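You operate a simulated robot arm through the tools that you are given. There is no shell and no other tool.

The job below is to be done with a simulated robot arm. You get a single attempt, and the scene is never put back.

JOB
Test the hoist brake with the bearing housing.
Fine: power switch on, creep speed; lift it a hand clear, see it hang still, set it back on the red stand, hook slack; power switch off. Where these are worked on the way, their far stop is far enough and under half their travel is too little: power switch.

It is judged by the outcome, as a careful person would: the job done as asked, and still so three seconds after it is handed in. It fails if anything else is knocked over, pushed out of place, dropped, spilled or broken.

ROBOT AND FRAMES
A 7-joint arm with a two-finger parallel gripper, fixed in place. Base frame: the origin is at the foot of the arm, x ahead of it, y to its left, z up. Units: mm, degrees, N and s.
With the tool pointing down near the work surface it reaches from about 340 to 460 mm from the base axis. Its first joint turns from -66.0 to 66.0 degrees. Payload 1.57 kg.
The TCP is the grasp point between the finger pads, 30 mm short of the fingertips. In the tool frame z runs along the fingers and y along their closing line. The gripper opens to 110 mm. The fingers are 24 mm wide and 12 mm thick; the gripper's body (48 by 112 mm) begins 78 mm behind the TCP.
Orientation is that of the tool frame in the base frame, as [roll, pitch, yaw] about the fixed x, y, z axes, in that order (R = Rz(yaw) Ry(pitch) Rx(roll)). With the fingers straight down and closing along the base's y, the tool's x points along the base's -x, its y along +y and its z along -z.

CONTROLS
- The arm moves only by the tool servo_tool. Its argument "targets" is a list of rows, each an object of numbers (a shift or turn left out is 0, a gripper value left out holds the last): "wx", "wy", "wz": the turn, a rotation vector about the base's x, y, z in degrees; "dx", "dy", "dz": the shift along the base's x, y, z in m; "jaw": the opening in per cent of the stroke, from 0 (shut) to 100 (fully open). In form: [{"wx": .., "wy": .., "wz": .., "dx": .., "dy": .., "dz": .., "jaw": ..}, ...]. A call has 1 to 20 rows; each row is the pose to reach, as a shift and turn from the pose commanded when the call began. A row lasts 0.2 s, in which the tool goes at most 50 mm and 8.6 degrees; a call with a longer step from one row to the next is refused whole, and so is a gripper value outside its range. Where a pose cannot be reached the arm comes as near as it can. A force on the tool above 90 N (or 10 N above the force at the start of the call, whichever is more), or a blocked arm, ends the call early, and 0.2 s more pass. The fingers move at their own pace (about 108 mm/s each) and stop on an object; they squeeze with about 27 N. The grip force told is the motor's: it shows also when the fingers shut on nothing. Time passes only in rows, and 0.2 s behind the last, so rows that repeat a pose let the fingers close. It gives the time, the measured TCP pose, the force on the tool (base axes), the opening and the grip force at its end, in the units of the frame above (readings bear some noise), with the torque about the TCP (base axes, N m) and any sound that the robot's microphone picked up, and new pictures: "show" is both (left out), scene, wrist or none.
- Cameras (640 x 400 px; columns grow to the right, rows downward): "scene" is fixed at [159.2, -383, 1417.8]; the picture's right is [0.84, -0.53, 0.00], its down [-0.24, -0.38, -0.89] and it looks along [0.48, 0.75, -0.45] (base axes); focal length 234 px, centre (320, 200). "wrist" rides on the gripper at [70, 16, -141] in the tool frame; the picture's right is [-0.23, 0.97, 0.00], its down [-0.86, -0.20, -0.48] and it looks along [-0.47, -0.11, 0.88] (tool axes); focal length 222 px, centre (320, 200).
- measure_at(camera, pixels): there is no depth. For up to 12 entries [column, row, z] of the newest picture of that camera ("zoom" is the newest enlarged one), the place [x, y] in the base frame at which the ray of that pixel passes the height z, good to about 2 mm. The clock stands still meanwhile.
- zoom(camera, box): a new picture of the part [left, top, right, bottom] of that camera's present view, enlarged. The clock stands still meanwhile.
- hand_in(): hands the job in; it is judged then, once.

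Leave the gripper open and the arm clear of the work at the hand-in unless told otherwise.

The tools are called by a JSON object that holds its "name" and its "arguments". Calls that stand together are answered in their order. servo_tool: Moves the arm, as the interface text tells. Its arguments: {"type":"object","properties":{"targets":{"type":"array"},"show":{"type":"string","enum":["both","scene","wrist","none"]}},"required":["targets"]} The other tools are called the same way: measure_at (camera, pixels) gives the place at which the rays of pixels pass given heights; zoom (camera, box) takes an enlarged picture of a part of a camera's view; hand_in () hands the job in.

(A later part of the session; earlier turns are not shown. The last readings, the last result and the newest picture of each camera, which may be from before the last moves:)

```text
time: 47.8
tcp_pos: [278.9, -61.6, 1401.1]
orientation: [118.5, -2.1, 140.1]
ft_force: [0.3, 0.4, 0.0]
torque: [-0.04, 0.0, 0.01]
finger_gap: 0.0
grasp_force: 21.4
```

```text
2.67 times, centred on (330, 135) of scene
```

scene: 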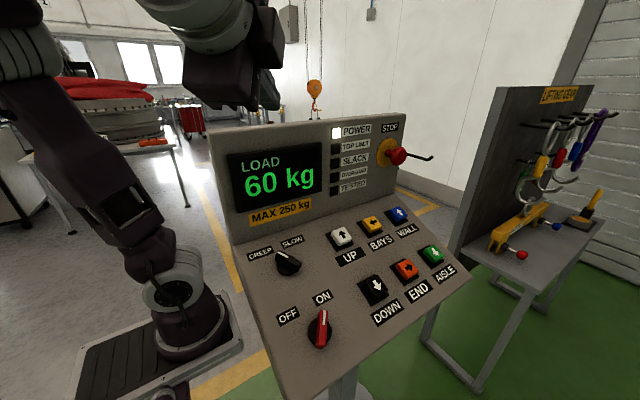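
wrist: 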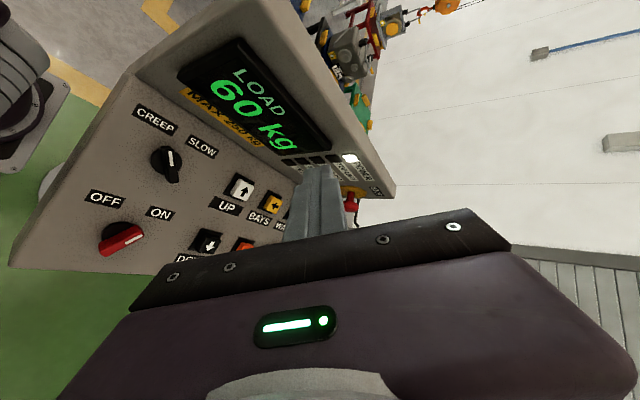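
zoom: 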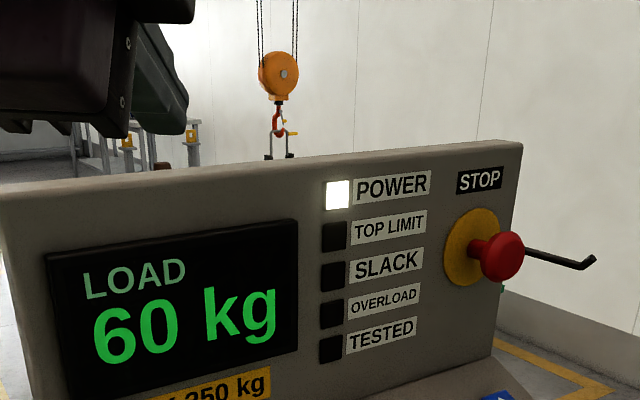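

Between 44.6 s and 47.8 s the hook, bail and housing are pixel-identical, so it hangs still. The TESTED lamp isn't lit yet, so I'll wait a further 4 s and watch it.

{"name": "servo_tool", "arguments": {"targets": [{}, {}, {}, {}, {}, {}, {}, {}, {}, {}, {}, {}, {}, {}, {}, {}, {}, {}, {}, {}], "show": "both"}}

{"name": "zoom", "arguments": {"camera": "wrist", "box": [330, 0, 450, 75]}}

{"name": "zoom", "arguments": {"camera": "scene", "box": [220, 60, 440, 210]}}

```text
time: 52.0
tcp_pos: [280.5, -60.3, 1400.0]
orientation: [118.5, -2.0, 140.2]
ft_force: [-0.6, -0.5, 0.2]
torque: [-0.01, 0.0, 0.01]
finger_gap: 0.0
grasp_force: 21.0
```

scene: 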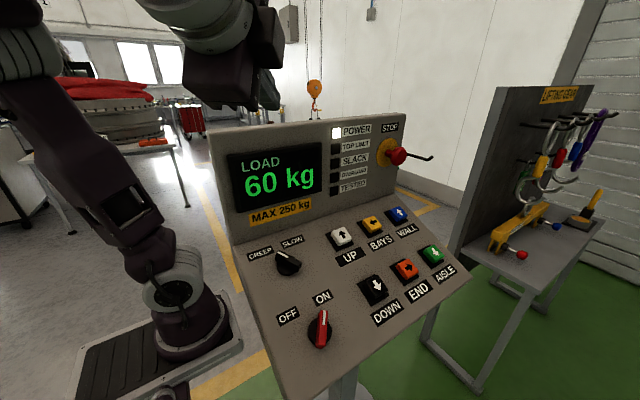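
wrist: 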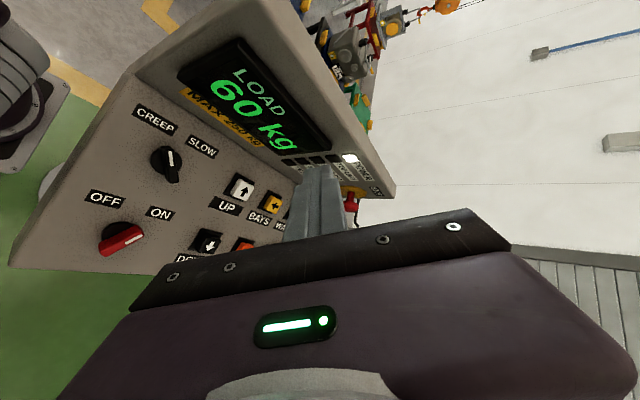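

```text
5.33 times, centred on (390, 38) of wrist
```

zoom: 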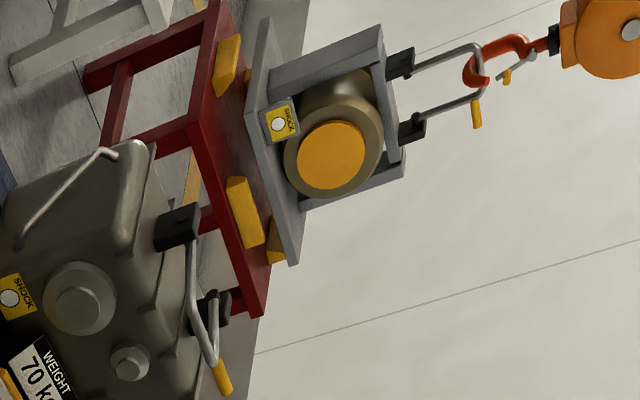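

```text
2.67 times, centred on (330, 135) of scene
```

zoom: 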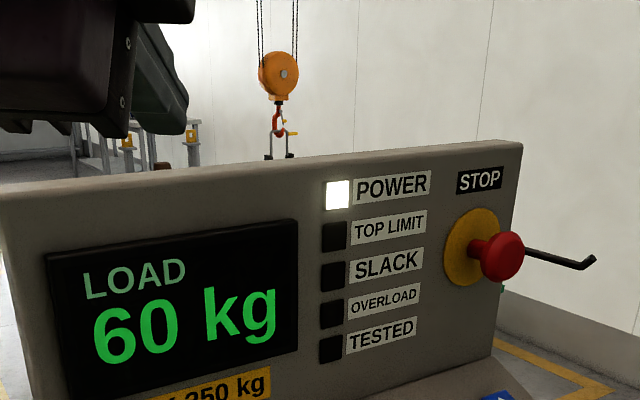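

It has hung perfectly still for about 10 s. TESTED still isn't lit; it may only come on after set-down. Before lowering, I'll check my height estimate by intersecting the two camera rays on the hook block's axle.

{"name": "zoom", "arguments": {"camera": "scene", "box": [295, 70, 345, 125]}}

{"name": "measure_at", "arguments": {"camera": "scene", "pixels": [[316.4, 87.7, 1350], [316.4, 87.7, 1300], [316.4, 95.7, 1300], [316.4, 95.7, 1200]]}}

{"name": "measure_at", "arguments": {"camera": "wrist", "pixels": [[448.1, 5.3, 1350], [448.1, 5.3, 1300], [382, 22.6, 1000], [382, 22.6, 900], [374, 19, 800], [374, 19, 700]]}}

```text
7.27 times, centred on (320, 98) of scene
```

zoom: 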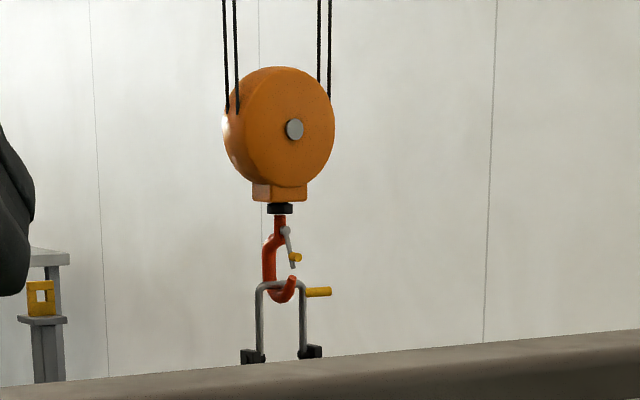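

```text
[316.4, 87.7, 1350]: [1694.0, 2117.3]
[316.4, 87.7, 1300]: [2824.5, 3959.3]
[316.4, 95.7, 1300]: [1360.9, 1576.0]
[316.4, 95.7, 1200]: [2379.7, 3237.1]
```

```text
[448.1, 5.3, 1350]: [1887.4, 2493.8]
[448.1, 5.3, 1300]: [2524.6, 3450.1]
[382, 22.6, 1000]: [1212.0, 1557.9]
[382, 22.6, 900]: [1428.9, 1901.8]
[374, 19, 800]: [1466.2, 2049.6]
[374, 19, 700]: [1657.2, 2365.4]
```

The triangulated estimate gives roughly 100 mm of clearance, which is borderline for "a hand clear". I'll add about 25 mm for margin with one more short press of UP, and watch whether TESTED responds.

{"name": "servo_tool", "arguments": {"targets": [{"wx": -3.7, "wy": 1.1, "wz": 3.9, "dx": 0.02, "dy": 0.004, "dz": -0.025}, {"wx": -7.3, "wy": 2.2, "wz": 7.8, "dx": 0.04, "dy": 0.008, "dz": -0.055}, {"wx": -11, "wy": 3.3, "wz": 11.7, "dx": 0.06, "dy": 0.012, "dz": -0.085}, {"wx": -14.6, "wy": 4.5, "wz": 15.6, "dx": 0.08, "dy": 0.018, "dz": -0.115}, {"wx": -18.3, "wy": 5.6, "wz": 19.5, "dx": 0.1, "dy": 0.024, "dz": -0.145}, {"wx": -22, "wy": 6.7, "wz": 23.4, "dx": 0.12, "dy": 0.03, "dz": -0.175}, {"wx": -25.6, "wy": 7.8, "wz": 27.3, "dx": 0.14, "dy": 0.036, "dz": -0.205}, {"wx": -29.3, "wy": 8.9, "wz": 31.2, "dx": 0.165, "dy": 0.043, "dz": -0.235}, {"wx": -33, "wy": 10, "wz": 35.1, "dx": 0.185, "dy": 0.05, "dz": -0.265}, {"wx": -36.6, "wy": 11.15, "wz": 39, "dx": 0.2013, "dy": 0.0595, "dz": -0.29}, {"wx": -36.6, "wy": 11.15, "wz": 39, "dx": 0.2013, "dy": 0.0595, "dz": -0.3065}, {"wx": -36.6, "wy": 11.15, "wz": 39, "dx": 0.2013, "dy": 0.0595, "dz": -0.3065}], "show": "scene"}}

{"name": "zoom", "arguments": {"camera": "scene", "box": [310, 190, 410, 270]}}

```text
time: 54.6
tcp_pos: [483.3, 0.2, 1095.2]
orientation: [155.9, 0.1, -179.9]
ft_force: [0.5, -0.5, 1.0]
torque: [0.0, 0.02, -0.02]
finger_gap: 0.1
grasp_force: 21.8
```

scene: 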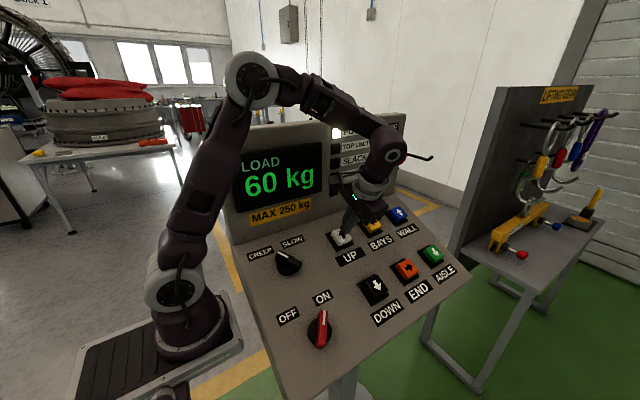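

```text
5.00 times, centred on (360, 230) of scene
```

zoom: 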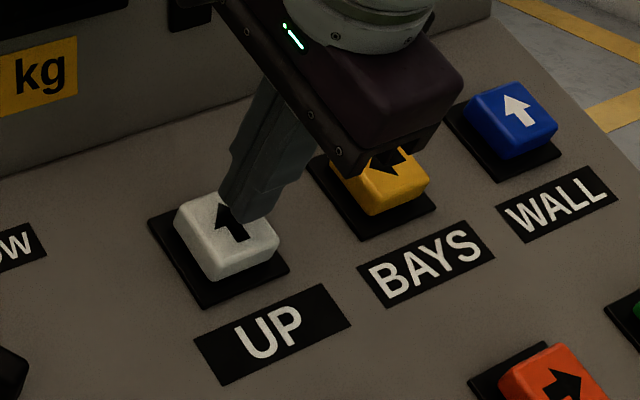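

On target (2 mm outboard, which I'll correct). I'll press UP for about 1.2 s, release, then return to the viewing pose.

{"name": "servo_tool", "arguments": {"targets": [{"dx": -0.002, "dy": 0.004, "dz": -0.0096}, {"dx": -0.002, "dy": 0.0073, "dz": -0.0175}, {"dx": -0.002, "dy": 0.0073, "dz": -0.0175}, {"dx": -0.002, "dy": 0.0073, "dz": -0.0175}, {"dx": -0.002, "dy": 0.0073, "dz": -0.0175}, {"dx": -0.002, "dy": 0.0073, "dz": -0.0175}, {"dx": -0.002, "dy": 0.0073, "dz": -0.0175}, {"dx": -0.002, "dy": 0.0, "dz": 0.0}, {"dx": -0.002, "dy": 0.0, "dz": 0.0}], "show": "scene"}}

{"name": "servo_tool", "arguments": {"targets": [{"dx": 0.0, "dy": 0.0, "dz": 0.03}, {"wx": 3.7, "wy": -1.1, "wz": -3.9, "dx": -0.015, "dy": -0.008, "dz": 0.055}, {"wx": 7.3, "wy": -2.2, "wz": -7.8, "dx": -0.035, "dy": -0.015, "dz": 0.085}, {"wx": 11, "wy": -3.3, "wz": -11.7, "dx": -0.055, "dy": -0.022, "dz": 0.115}, {"wx": 14.6, "wy": -4.5, "wz": -15.6, "dx": -0.075, "dy": -0.028, "dz": 0.145}, {"wx": 18.3, "wy": -5.6, "wz": -19.5, "dx": -0.1, "dy": -0.034, "dz": 0.175}, {"wx": 22, "wy": -6.7, "wz": -23.4, "dx": -0.12, "dy": -0.04, "dz": 0.205}, {"wx": 25.6, "wy": -7.8, "wz": -27.3, "dx": -0.14, "dy": -0.046, "dz": 0.23}, {"wx": 29.3, "wy": -8.9, "wz": -31.2, "dx": -0.16, "dy": -0.05, "dz": 0.255}, {"wx": 33, "wy": -10, "wz": -35.1, "dx": -0.18, "dy": -0.054, "dz": 0.28}, {"wx": 36.6, "wy": -11.15, "wz": -39, "dx": -0.2, "dy": -0.058, "dz": 0.308}, {"wx": 36.6, "wy": -11.15, "wz": -39, "dx": -0.2, "dy": -0.058, "dz": 0.308}]}}

{"name": "zoom", "arguments": {"camera": "wrist", "box": [330, 0, 450, 75]}}

{"name": "zoom", "arguments": {"camera": "scene", "box": [295, 70, 345, 125]}}

{"name": "zoom", "arguments": {"camera": "scene", "box": [220, 60, 440, 210]}}

```text
time: 56.6
tcp_pos: [481.8, 0.1, 1097.0]
orientation: [156.0, 0.0, 180.0]
ft_force: [-0.6, 0.2, -0.1]
torque: [0.01, 0.01, -0.01]
finger_gap: 0.0
grasp_force: 21.2
```

scene: 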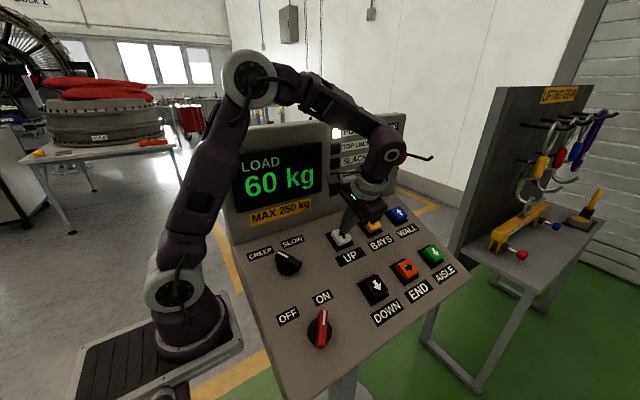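

```text
time: 59.2
tcp_pos: [279.4, -56.7, 1401.7]
orientation: [118.5, -1.9, 140.2]
ft_force: [0.2, -0.9, -0.6]
torque: [0.02, 0.0, 0.0]
finger_gap: 0.0
grasp_force: 21.0
```

scene: 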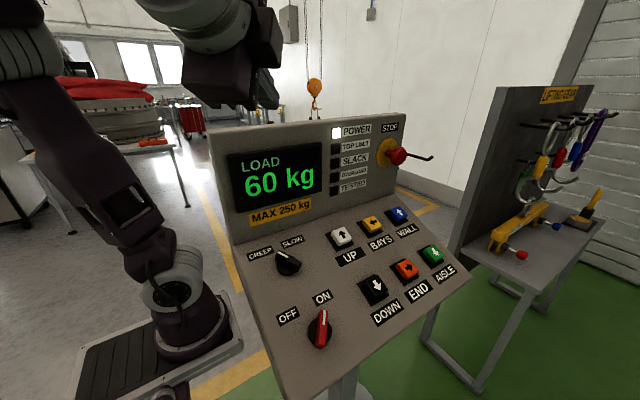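
wrist: 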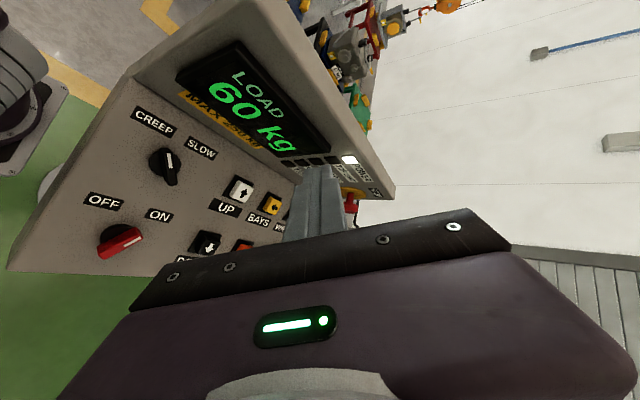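

```text
5.33 times, centred on (390, 38) of wrist
```

zoom: 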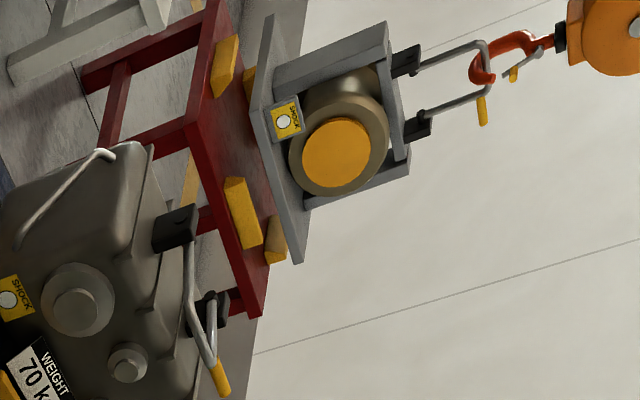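

```text
7.27 times, centred on (320, 98) of scene
```

zoom: 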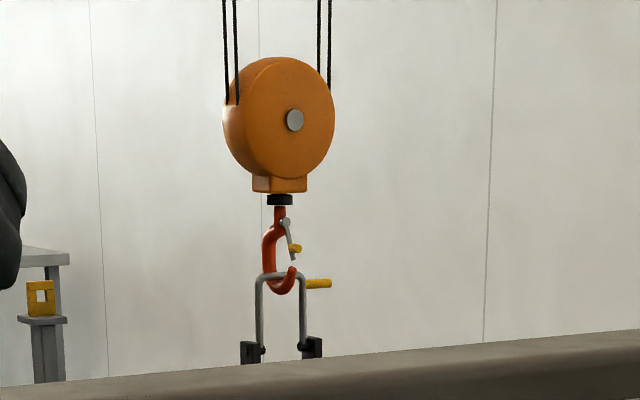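

```text
2.67 times, centred on (330, 135) of scene
```

zoom: 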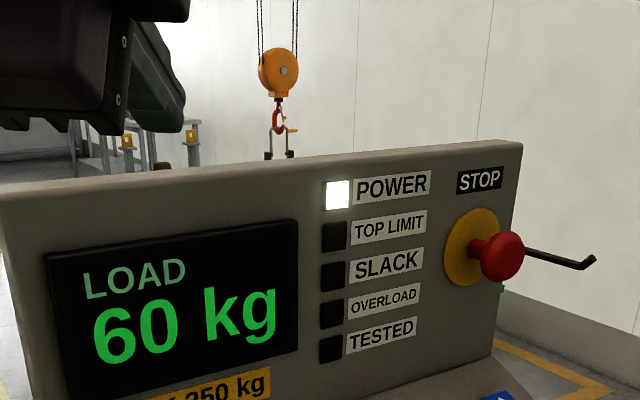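

It rose about 25 mm more, so roughly 125 mm clear. I'll wait about 4 s at rest and compare once more, watching TESTED.

{"name": "servo_tool", "arguments": {"targets": [{}, {}, {}, {}, {}, {}, {}, {}, {}, {}, {}, {}, {}, {}, {}, {}, {}, {}, {}, {}]}}

{"name": "zoom", "arguments": {"camera": "wrist", "box": [330, 0, 450, 75]}}

{"name": "zoom", "arguments": {"camera": "scene", "box": [295, 70, 345, 125]}}

{"name": "zoom", "arguments": {"camera": "scene", "box": [220, 60, 440, 210]}}

```text
time: 63.4
tcp_pos: [279.2, -56.9, 1403.8]
orientation: [118.5, -2.0, 140.3]
ft_force: [0.2, 0.0, 0.4]
torque: [0.0, -0.02, 0.01]
finger_gap: 0.0
grasp_force: 21.4
```

scene: 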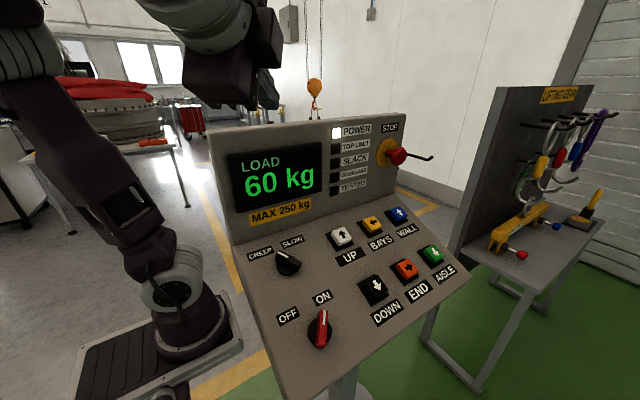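
wrist: 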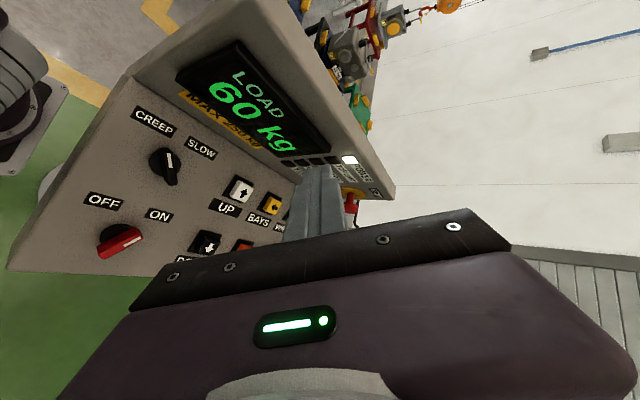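

```text
5.33 times, centred on (390, 38) of wrist
```

zoom: 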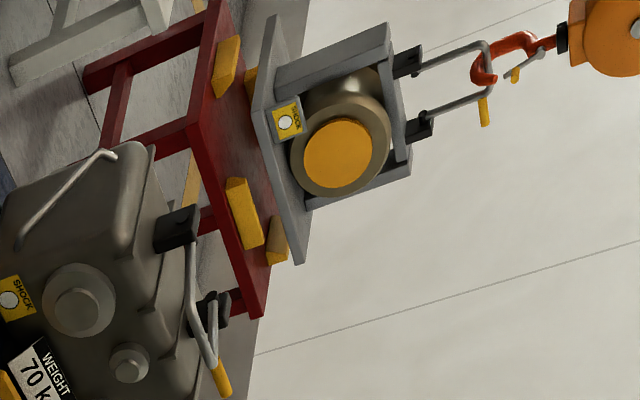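

```text
7.27 times, centred on (320, 98) of scene
```

zoom: 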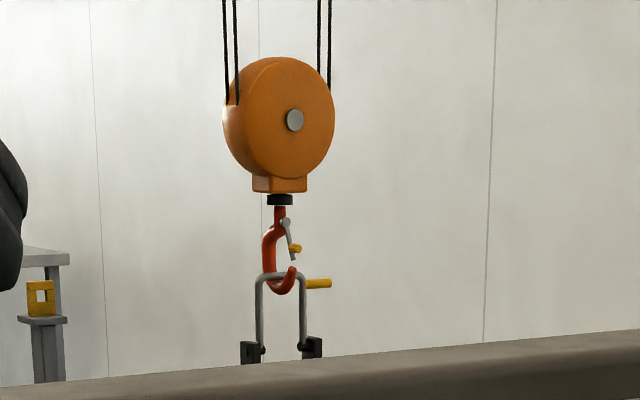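

```text
2.67 times, centred on (330, 135) of scene
```

zoom: 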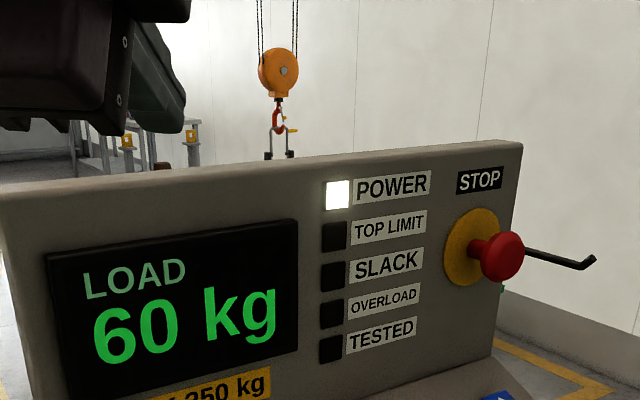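

Still motionless: the brake holds, for 7 s at this height and about 10 s at the previous one. Now to lower. I'll bring the tool to hover above DOWN, near (481,-121.5,996), with the panel-matched tilt, and check the reach.

{"name": "servo_tool", "arguments": {"targets": [{"wx": -3.7, "wy": 1.1, "wz": 3.9, "dx": 0.02, "dy": -0.003, "dz": -0.025}, {"wx": -7.3, "wy": 2.2, "wz": 7.8, "dx": 0.04, "dy": -0.006, "dz": -0.055}, {"wx": -11, "wy": 3.3, "wz": 11.7, "dx": 0.06, "dy": -0.012, "dz": -0.085}, {"wx": -14.6, "wy": 4.5, "wz": 15.6, "dx": 0.08, "dy": -0.018, "dz": -0.115}, {"wx": -18.3, "wy": 5.6, "wz": 19.5, "dx": 0.1, "dy": -0.026, "dz": -0.145}, {"wx": -22, "wy": 6.7, "wz": 23.4, "dx": 0.12, "dy": -0.036, "dz": -0.175}, {"wx": -25.6, "wy": 7.8, "wz": 27.3, "dx": 0.14, "dy": -0.046, "dz": -0.205}, {"wx": -29.3, "wy": 8.9, "wz": 31.2, "dx": 0.165, "dy": -0.056, "dz": -0.235}, {"wx": -33, "wy": 10, "wz": 35.1, "dx": 0.185, "dy": -0.066, "dz": -0.265}, {"wx": -36.6, "wy": 11.15, "wz": 39, "dx": 0.2018, "dy": -0.076, "dz": -0.295}, {"wx": -36.6, "wy": 11.15, "wz": 39, "dx": 0.2018, "dy": -0.0827, "dz": -0.325}, {"wx": -36.6, "wy": 11.15, "wz": 39, "dx": 0.2018, "dy": -0.0827, "dz": -0.344}, {"wx": -36.6, "wy": 11.15, "wz": 39, "dx": 0.2018, "dy": -0.0827, "dz": -0.344}], "show": "both"}}

{"name": "zoom", "arguments": {"camera": "scene", "box": [330, 240, 430, 320]}}

```text
time: 66.2
tcp_pos: [482.9, -140.0, 1059.0]
orientation: [156.0, 0.1, -180.0]
ft_force: [0.9, -0.4, 0.0]
torque: [0.01, 0.05, 0.01]
finger_gap: 0.2
grasp_force: 21.6
```

scene: 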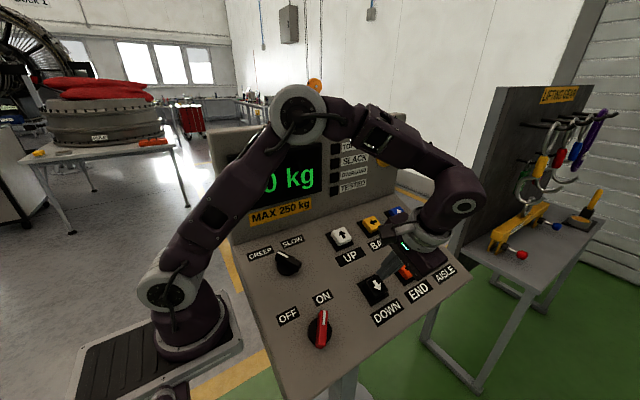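
wrist: 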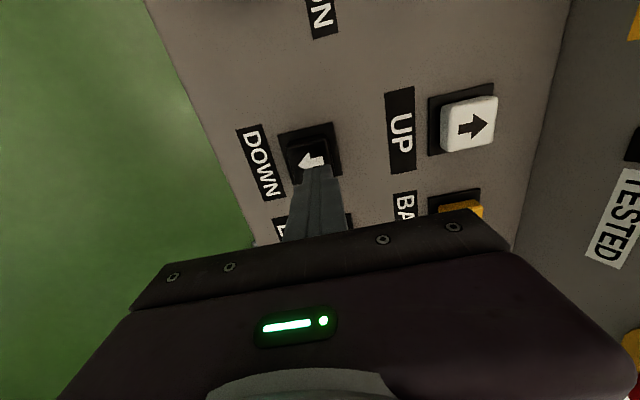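

```text
5.00 times, centred on (380, 280) of scene
```

zoom: 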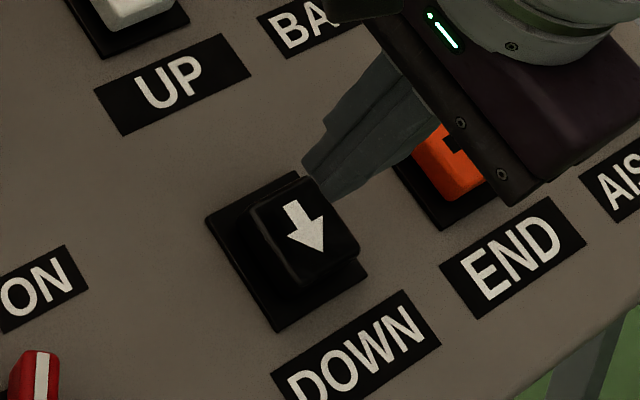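

DOWN is reachable. I'll descend to about 10 mm above its cap and verify the alignment.

{"name": "servo_tool", "arguments": {"targets": [{"dx": -0.001, "dz": -0.012}, {"dx": -0.0019, "dz": -0.022}, {"dx": -0.0019, "dz": -0.0268}, {"dx": -0.0019, "dz": -0.0268}], "show": "both"}}

{"name": "zoom", "arguments": {"camera": "scene", "box": [330, 240, 430, 320]}}

{"name": "zoom", "arguments": {"camera": "wrist", "box": [240, 100, 400, 220]}}

{"name": "zoom", "arguments": {"camera": "scene", "box": [220, 60, 440, 210]}}

```text
time: 67.2
tcp_pos: [480.6, -140.1, 1032.8]
orientation: [156.0, 0.0, -180.0]
ft_force: [-0.9, 0.5, -0.1]
torque: [0.02, 0.02, 0.02]
finger_gap: 0.0
grasp_force: 21.0
```

scene: 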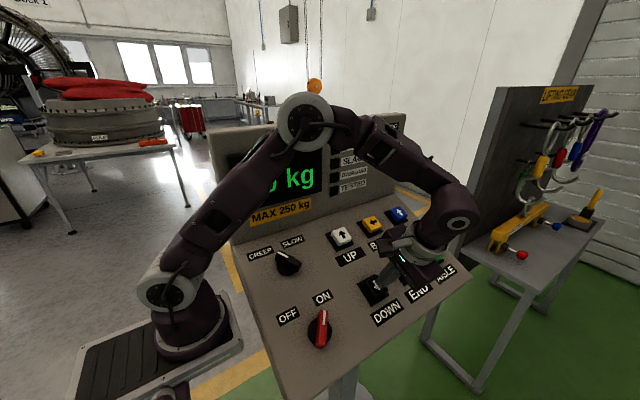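
wrist: 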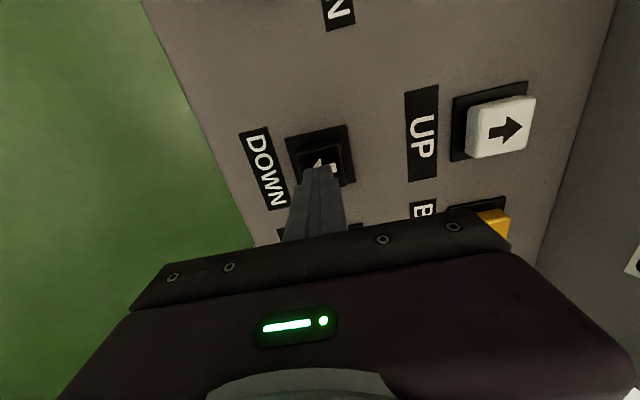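

```text
5.00 times, centred on (380, 280) of scene
```

zoom: 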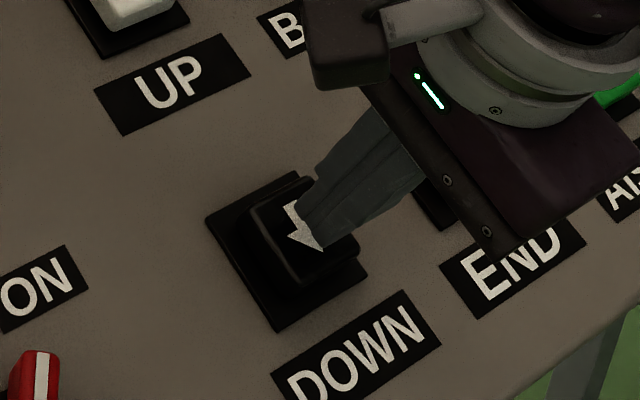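

```text
3.33 times, centred on (320, 160) of wrist
```

zoom: 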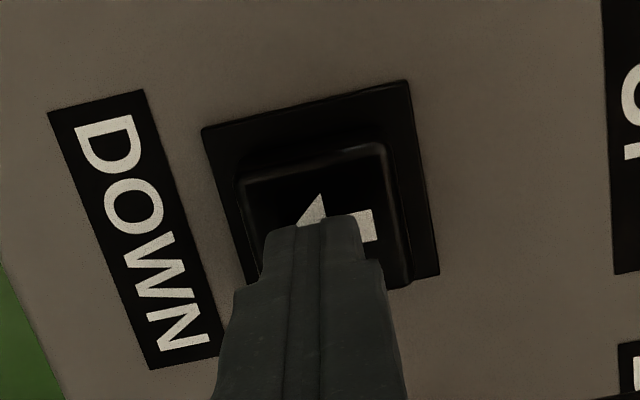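

```text
2.67 times, centred on (330, 135) of scene
```

zoom: 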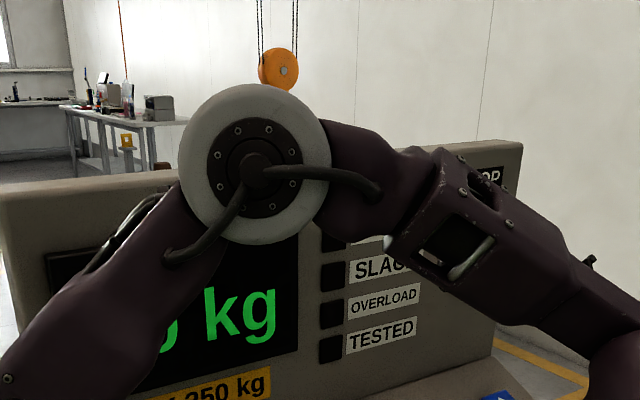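

The fingertip is centred over the DOWN cap. I'll press DOWN and hold for about 3.5 s at creep, roughly 70 mm of lowering, then release and check.

{"name": "servo_tool", "arguments": {"targets": [{"dy": 0.0042, "dz": -0.0093}, {"dy": 0.0078, "dz": -0.0172}, {"dy": 0.0078, "dz": -0.0172}, {"dy": 0.0078, "dz": -0.0172}, {"dy": 0.0078, "dz": -0.0172}], "show": "scene"}}

{"name": "zoom", "arguments": {"camera": "scene", "box": [220, 60, 440, 210]}}

{"name": "zoom", "arguments": {"camera": "scene", "box": [330, 240, 430, 320]}}

```text
time: 68.4
tcp_pos: [481.7, -132.0, 1015.6]
orientation: [156.0, 0.0, -180.0]
ft_force: [0.8, -1.5, 4.5]
torque: [-0.01, -0.02, 0.05]
finger_gap: 0.0
grasp_force: 21.5
```

scene: 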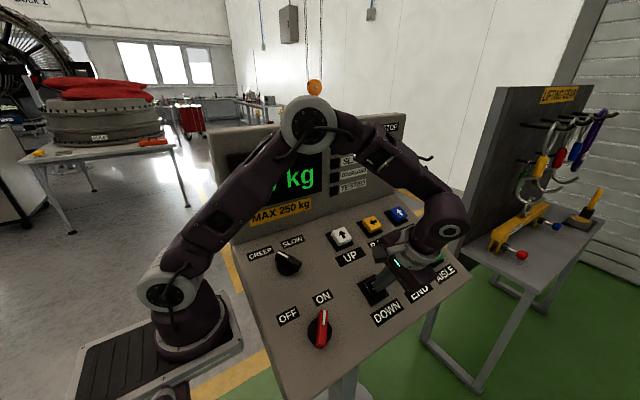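

```text
2.67 times, centred on (330, 135) of scene
```

zoom: 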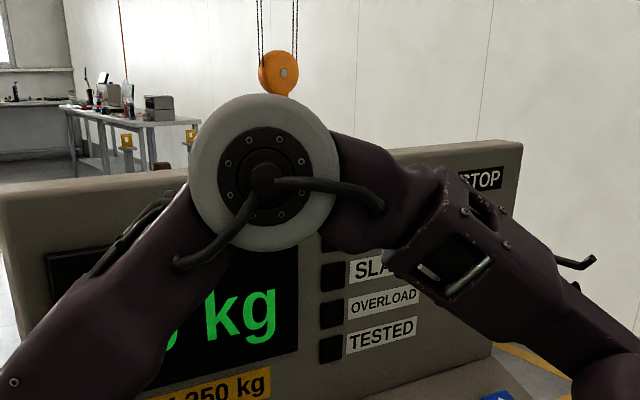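

```text
5.00 times, centred on (380, 280) of scene
```

zoom: 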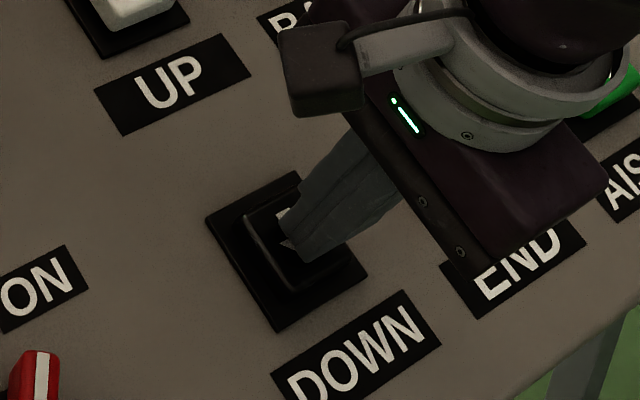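

The press force is 4.7 N, the same as UP when active, and the hook block has begun to descend. I'll keep holding for about 2.8 s more and track the block.

{"name": "servo_tool", "arguments": {"targets": [{}, {}, {}, {}, {}, {}, {}, {}, {}, {}, {}, {}, {}, {}], "show": "scene"}}

{"name": "zoom", "arguments": {"camera": "scene", "box": [220, 60, 440, 210]}}

{"name": "zoom", "arguments": {"camera": "scene", "box": [295, 70, 345, 125]}}

```text
time: 71.4
tcp_pos: [481.4, -132.1, 1015.4]
orientation: [156.0, 0.0, -180.0]
ft_force: [1.3, -2.7, 4.2]
torque: [0.03, -0.07, 0.01]
finger_gap: 0.0
grasp_force: 21.6
```

scene: 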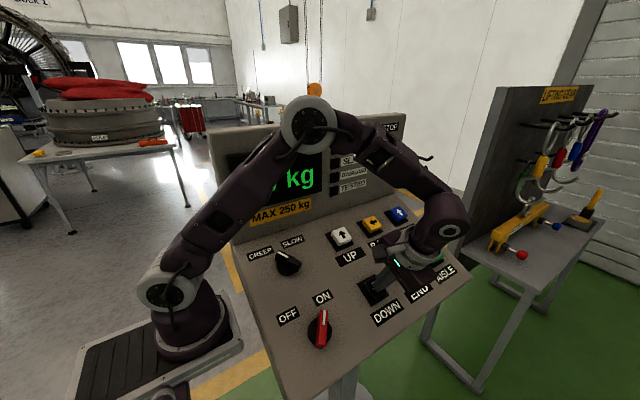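

```text
2.67 times, centred on (330, 135) of scene
```

zoom: 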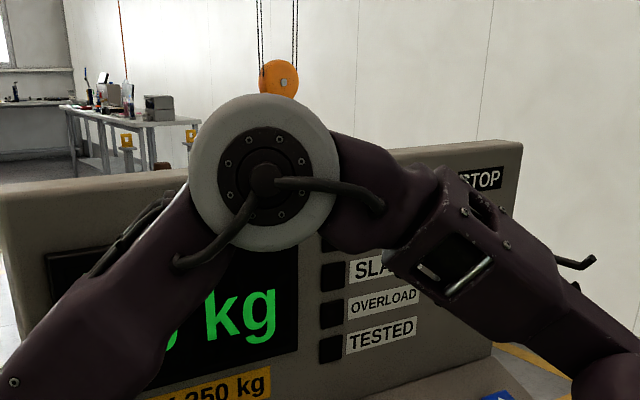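

```text
7.27 times, centred on (320, 98) of scene
```

zoom: 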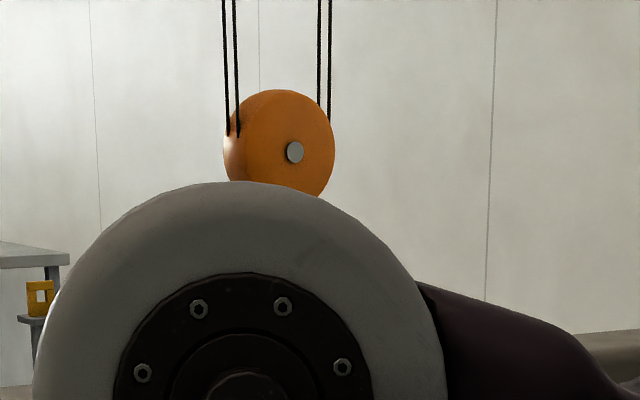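

The block's axle is now at row 152 (it was 120 at the top, and about 160 just after the first lift). About 40 mm remains to touchdown. I'll hold about 1.2 s more and then step carefully.

{"name": "servo_tool", "arguments": {"targets": [{}, {}, {}, {}, {}, {}], "show": "scene"}}

{"name": "zoom", "arguments": {"camera": "scene", "box": [220, 60, 440, 210]}}

{"name": "zoom", "arguments": {"camera": "scene", "box": [295, 70, 345, 125]}}

```text
time: 72.8
tcp_pos: [481.0, -132.7, 1013.8]
orientation: [156.0, 0.0, 180.0]
ft_force: [0.8, -2.3, 4.3]
torque: [-0.04, 0.0, -0.02]
finger_gap: 0.0
grasp_force: 21.3
```

scene: 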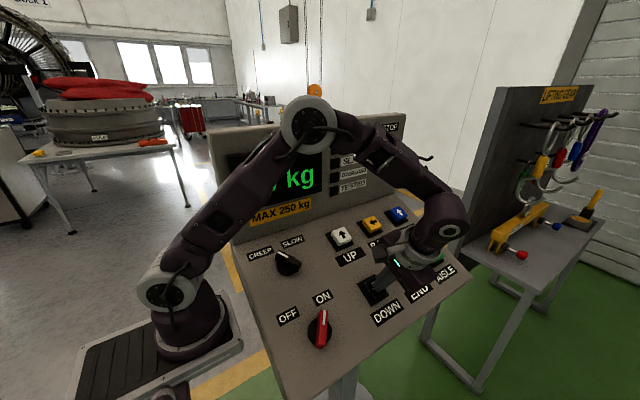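

```text
2.67 times, centred on (330, 135) of scene
```

zoom: 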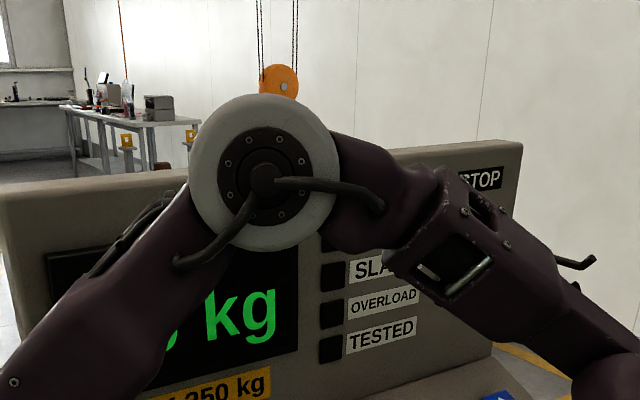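

```text
7.27 times, centred on (320, 98) of scene
```

zoom: 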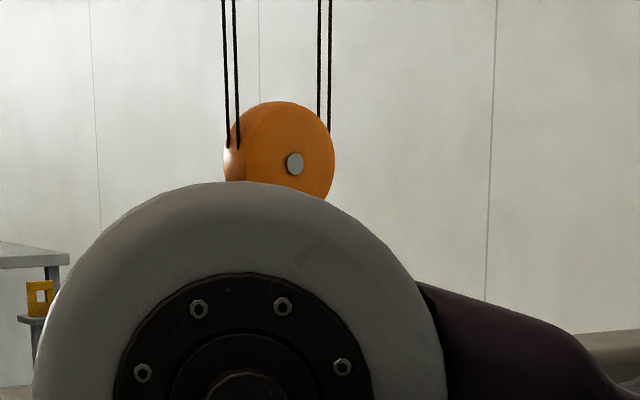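

The axle is at row 164 and the display is still in its 60 kg layout. I'll continue in 0.6 s steps.

{"name": "servo_tool", "arguments": {"targets": [{}, {}], "show": "scene"}}

{"name": "zoom", "arguments": {"camera": "scene", "box": [220, 60, 440, 210]}}

{"name": "zoom", "arguments": {"camera": "scene", "box": [295, 70, 345, 125]}}

```text
time: 73.4
tcp_pos: [481.4, -132.5, 1013.6]
orientation: [155.9, 0.0, -180.0]
ft_force: [0.6, -2.2, 4.1]
torque: [-0.02, -0.04, -0.05]
finger_gap: 0.0
grasp_force: 21.8
```

scene: 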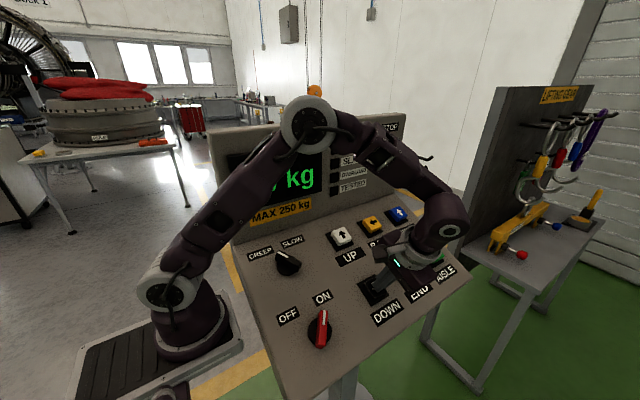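

```text
2.67 times, centred on (330, 135) of scene
```

zoom: 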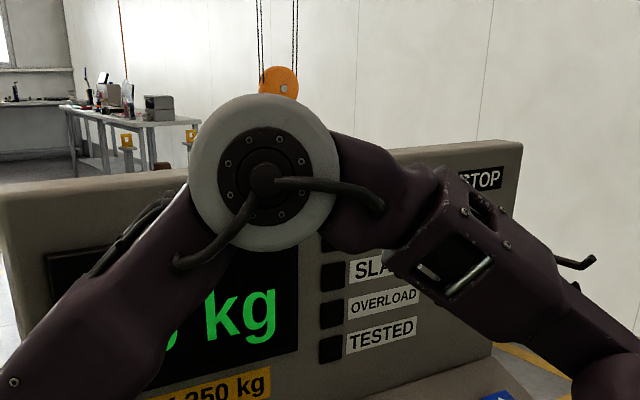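

```text
7.27 times, centred on (320, 98) of scene
```

zoom: 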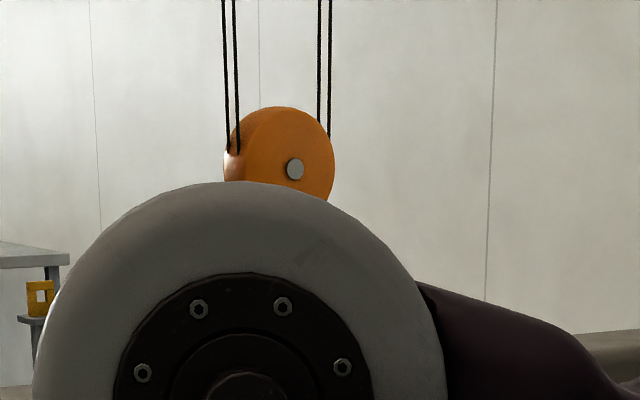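

Axle at row 169. I'll continue.

{"name": "servo_tool", "arguments": {"targets": [{}], "show": "scene"}}

{"name": "zoom", "arguments": {"camera": "scene", "box": [220, 60, 440, 210]}}

{"name": "zoom", "arguments": {"camera": "scene", "box": [295, 70, 345, 125]}}

```text
time: 73.8
tcp_pos: [481.0, -131.8, 1015.1]
orientation: [156.0, 0.1, -180.0]
ft_force: [0.9, -1.7, 4.3]
torque: [0.0, 0.0, 0.01]
finger_gap: 0.0
grasp_force: 21.1
```

scene: 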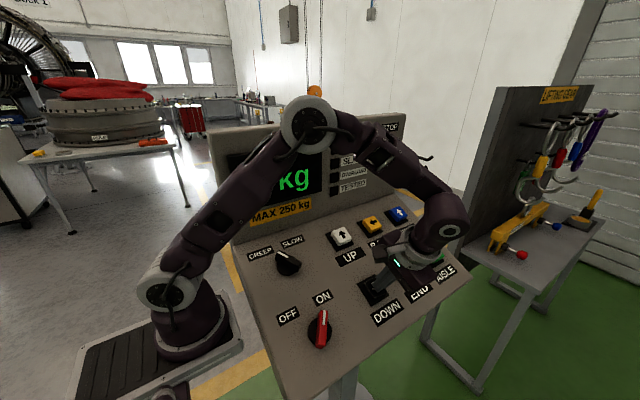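

```text
2.67 times, centred on (330, 135) of scene
```

zoom: 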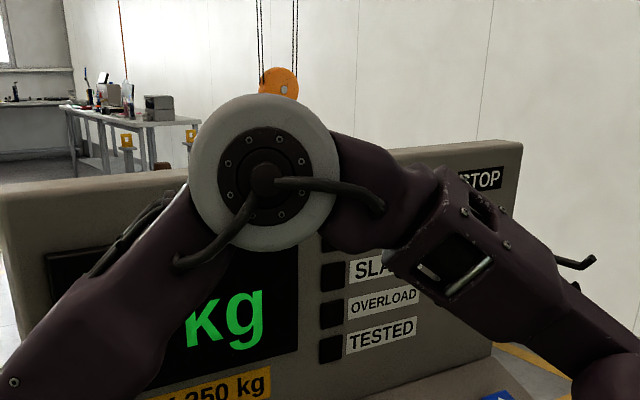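

```text
7.27 times, centred on (320, 98) of scene
```

zoom: 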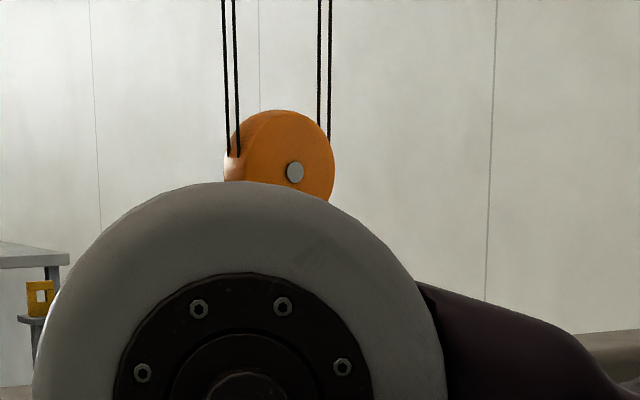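

The "kg" shifted left, so the reading has dropped to a single digit and the load has landed. SLACK isn't lit yet, so I'll keep lowering in short steps.

{"name": "servo_tool", "arguments": {"targets": [{}], "show": "scene"}}

{"name": "zoom", "arguments": {"camera": "scene", "box": [220, 60, 440, 210]}}

{"name": "zoom", "arguments": {"camera": "scene", "box": [295, 70, 345, 125]}}

```text
time: 74.2
tcp_pos: [482.7, -132.9, 1015.0]
orientation: [156.0, 0.1, 179.9]
ft_force: [1.5, -2.3, 4.9]
torque: [-0.05, -0.06, -0.01]
finger_gap: 0.0
grasp_force: 21.6
```

scene: 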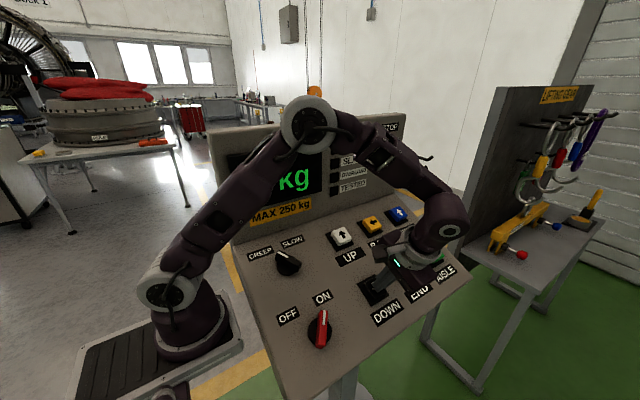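

```text
2.67 times, centred on (330, 135) of scene
```

zoom: 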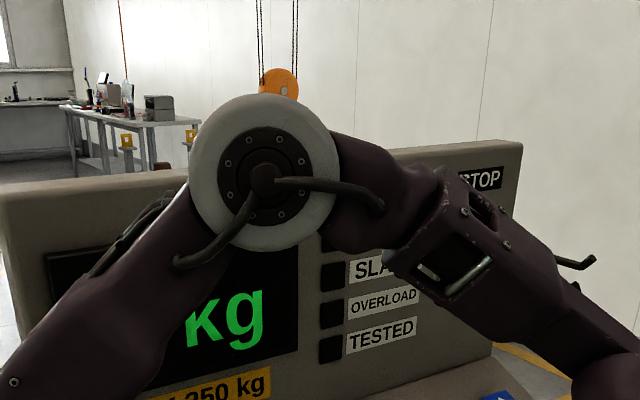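

```text
7.27 times, centred on (320, 98) of scene
```

zoom: 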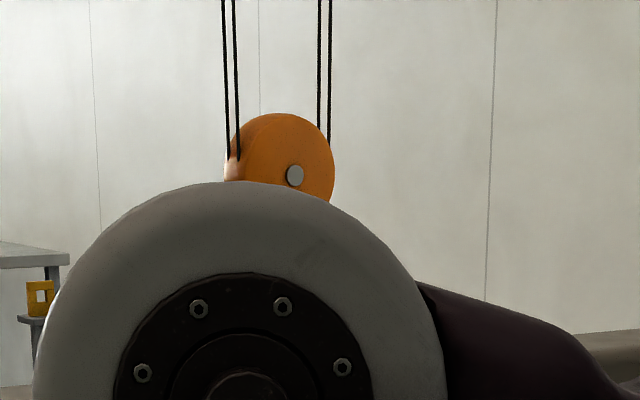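

The hook is now about back at its starting height with the load landed. SLACK is still dark, so I'll ease down another step.

{"name": "servo_tool", "arguments": {"targets": [{}], "show": "scene"}}

{"name": "zoom", "arguments": {"camera": "scene", "box": [220, 60, 440, 210]}}

{"name": "zoom", "arguments": {"camera": "scene", "box": [295, 70, 345, 125]}}

```text
time: 74.6
tcp_pos: [481.3, -131.9, 1014.3]
orientation: [156.0, 0.0, 180.0]
ft_force: [1.4, -2.1, 4.2]
torque: [-0.01, -0.04, -0.03]
finger_gap: 0.0
grasp_force: 21.4
```

scene: 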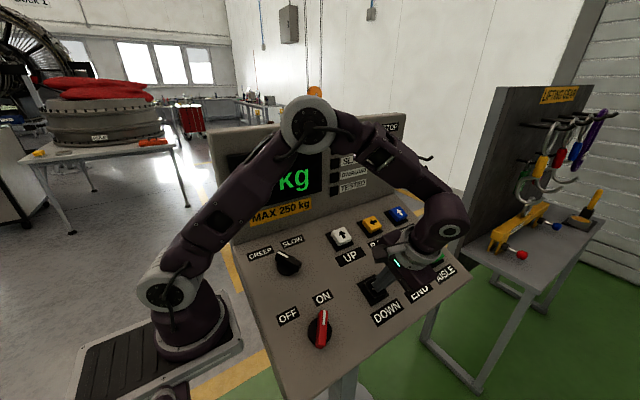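

```text
2.67 times, centred on (330, 135) of scene
```

zoom: 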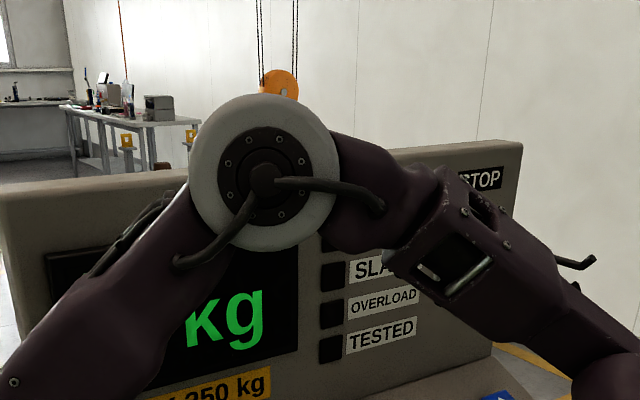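

```text
7.27 times, centred on (320, 98) of scene
```

zoom: 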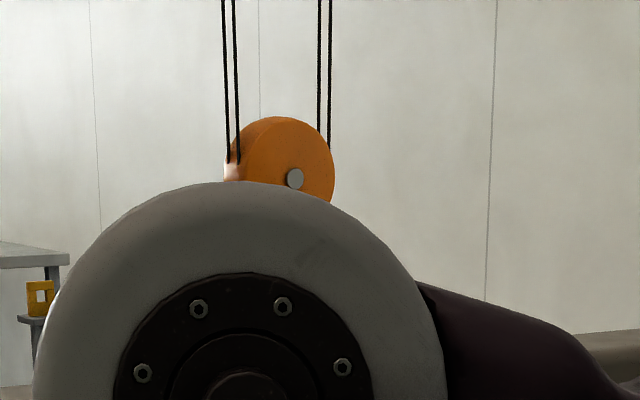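

The axle is at row 179, so there should be about 18–20 mm of slack. Rather than lower blind, I'll release DOWN and go to the viewing pose to look at the hook in the bail.

{"name": "servo_tool", "arguments": {"targets": [{"dy": -0.0078, "dz": 0.0172}, {"dy": -0.0078, "dz": 0.0172}], "show": "scene"}}

{"name": "servo_tool", "arguments": {"targets": [{"dy": 0.0, "dz": 0.03}, {"wx": 3.7, "wy": -1.1, "wz": -3.9, "dx": -0.015, "dy": 0.008, "dz": 0.06}, {"wx": 7.3, "wy": -2.2, "wz": -7.8, "dx": -0.035, "dy": 0.016, "dz": 0.095}, {"wx": 11, "wy": -3.3, "wz": -11.7, "dx": -0.055, "dy": 0.024, "dz": 0.13}, {"wx": 14.6, "wy": -4.5, "wz": -15.6, "dx": -0.075, "dy": 0.032, "dz": 0.165}, {"wx": 18.3, "wy": -5.6, "wz": -19.5, "dx": -0.1, "dy": 0.04, "dz": 0.2}, {"wx": 22, "wy": -6.7, "wz": -23.4, "dx": -0.12, "dy": 0.048, "dz": 0.235}, {"wx": 25.6, "wy": -7.8, "wz": -27.3, "dx": -0.14, "dy": 0.056, "dz": 0.265}, {"wx": 29.3, "wy": -8.9, "wz": -31.2, "dx": -0.16, "dy": 0.064, "dz": 0.295}, {"wx": 33, "wy": -10, "wz": -35.1, "dx": -0.18, "dy": 0.072, "dz": 0.325}, {"wx": 35, "wy": -10.6, "wz": -37.3, "dx": -0.19, "dy": 0.076, "dz": 0.35}, {"wx": 36.6, "wy": -11.15, "wz": -39, "dx": -0.201, "dy": 0.082, "dz": 0.37}, {"wx": 36.6, "wy": -11.15, "wz": -39, "dx": -0.201, "dy": 0.082, "dz": 0.37}]}}

{"name": "zoom", "arguments": {"camera": "wrist", "box": [330, 0, 450, 75]}}

{"name": "zoom", "arguments": {"camera": "scene", "box": [295, 70, 345, 125]}}

{"name": "zoom", "arguments": {"camera": "scene", "box": [220, 60, 440, 210]}}

```text
time: 75.2
tcp_pos: [481.2, -140.1, 1033.2]
orientation: [156.0, 0.0, -180.0]
ft_force: [-0.1, -0.1, -0.7]
torque: [-0.02, 0.0, 0.01]
finger_gap: 0.1
grasp_force: 21.9
```

scene: 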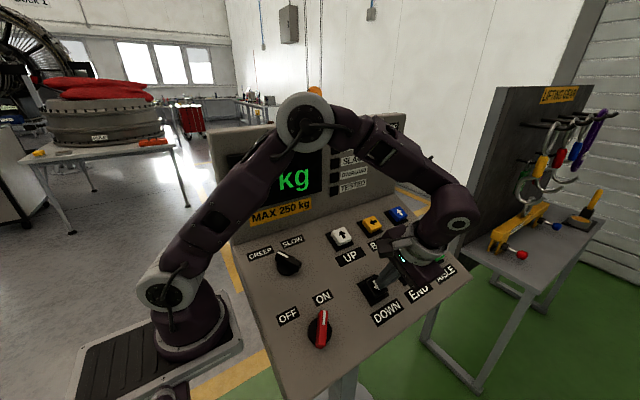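

```text
time: 78.0
tcp_pos: [279.4, -58.7, 1402.2]
orientation: [118.5, -2.0, 140.2]
ft_force: [0.1, 0.9, 0.0]
torque: [-0.05, 0.01, 0.0]
finger_gap: 0.1
grasp_force: 21.5
```

scene: 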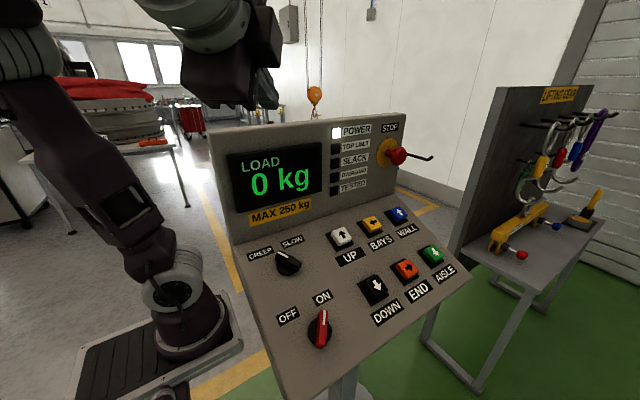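
wrist: 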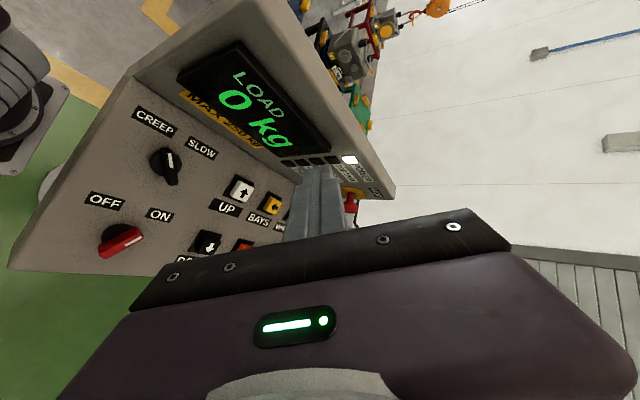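

```text
5.33 times, centred on (390, 38) of wrist
```

zoom: 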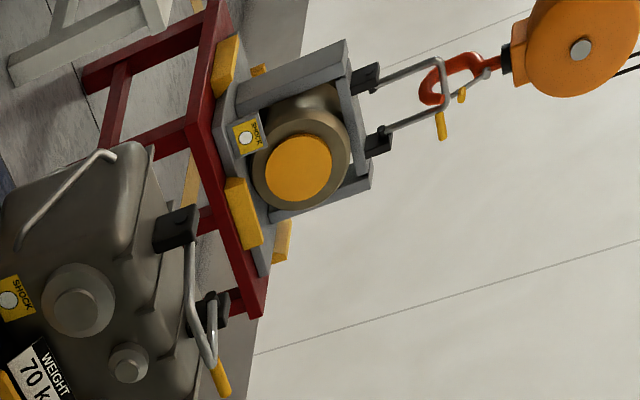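

```text
7.27 times, centred on (320, 98) of scene
```

zoom: 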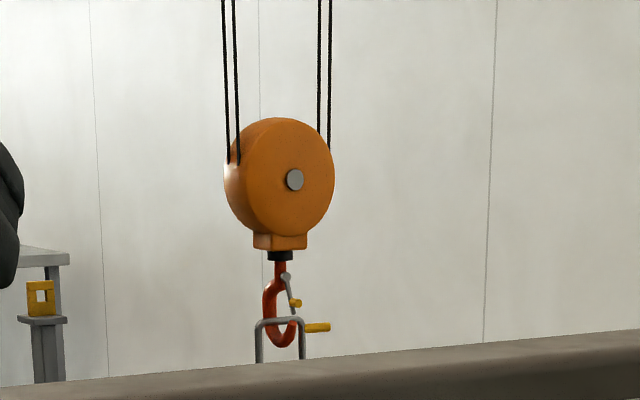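

```text
2.67 times, centred on (330, 135) of scene
```

zoom: 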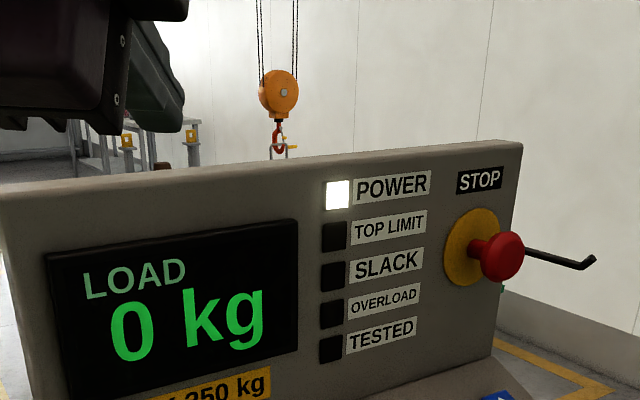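

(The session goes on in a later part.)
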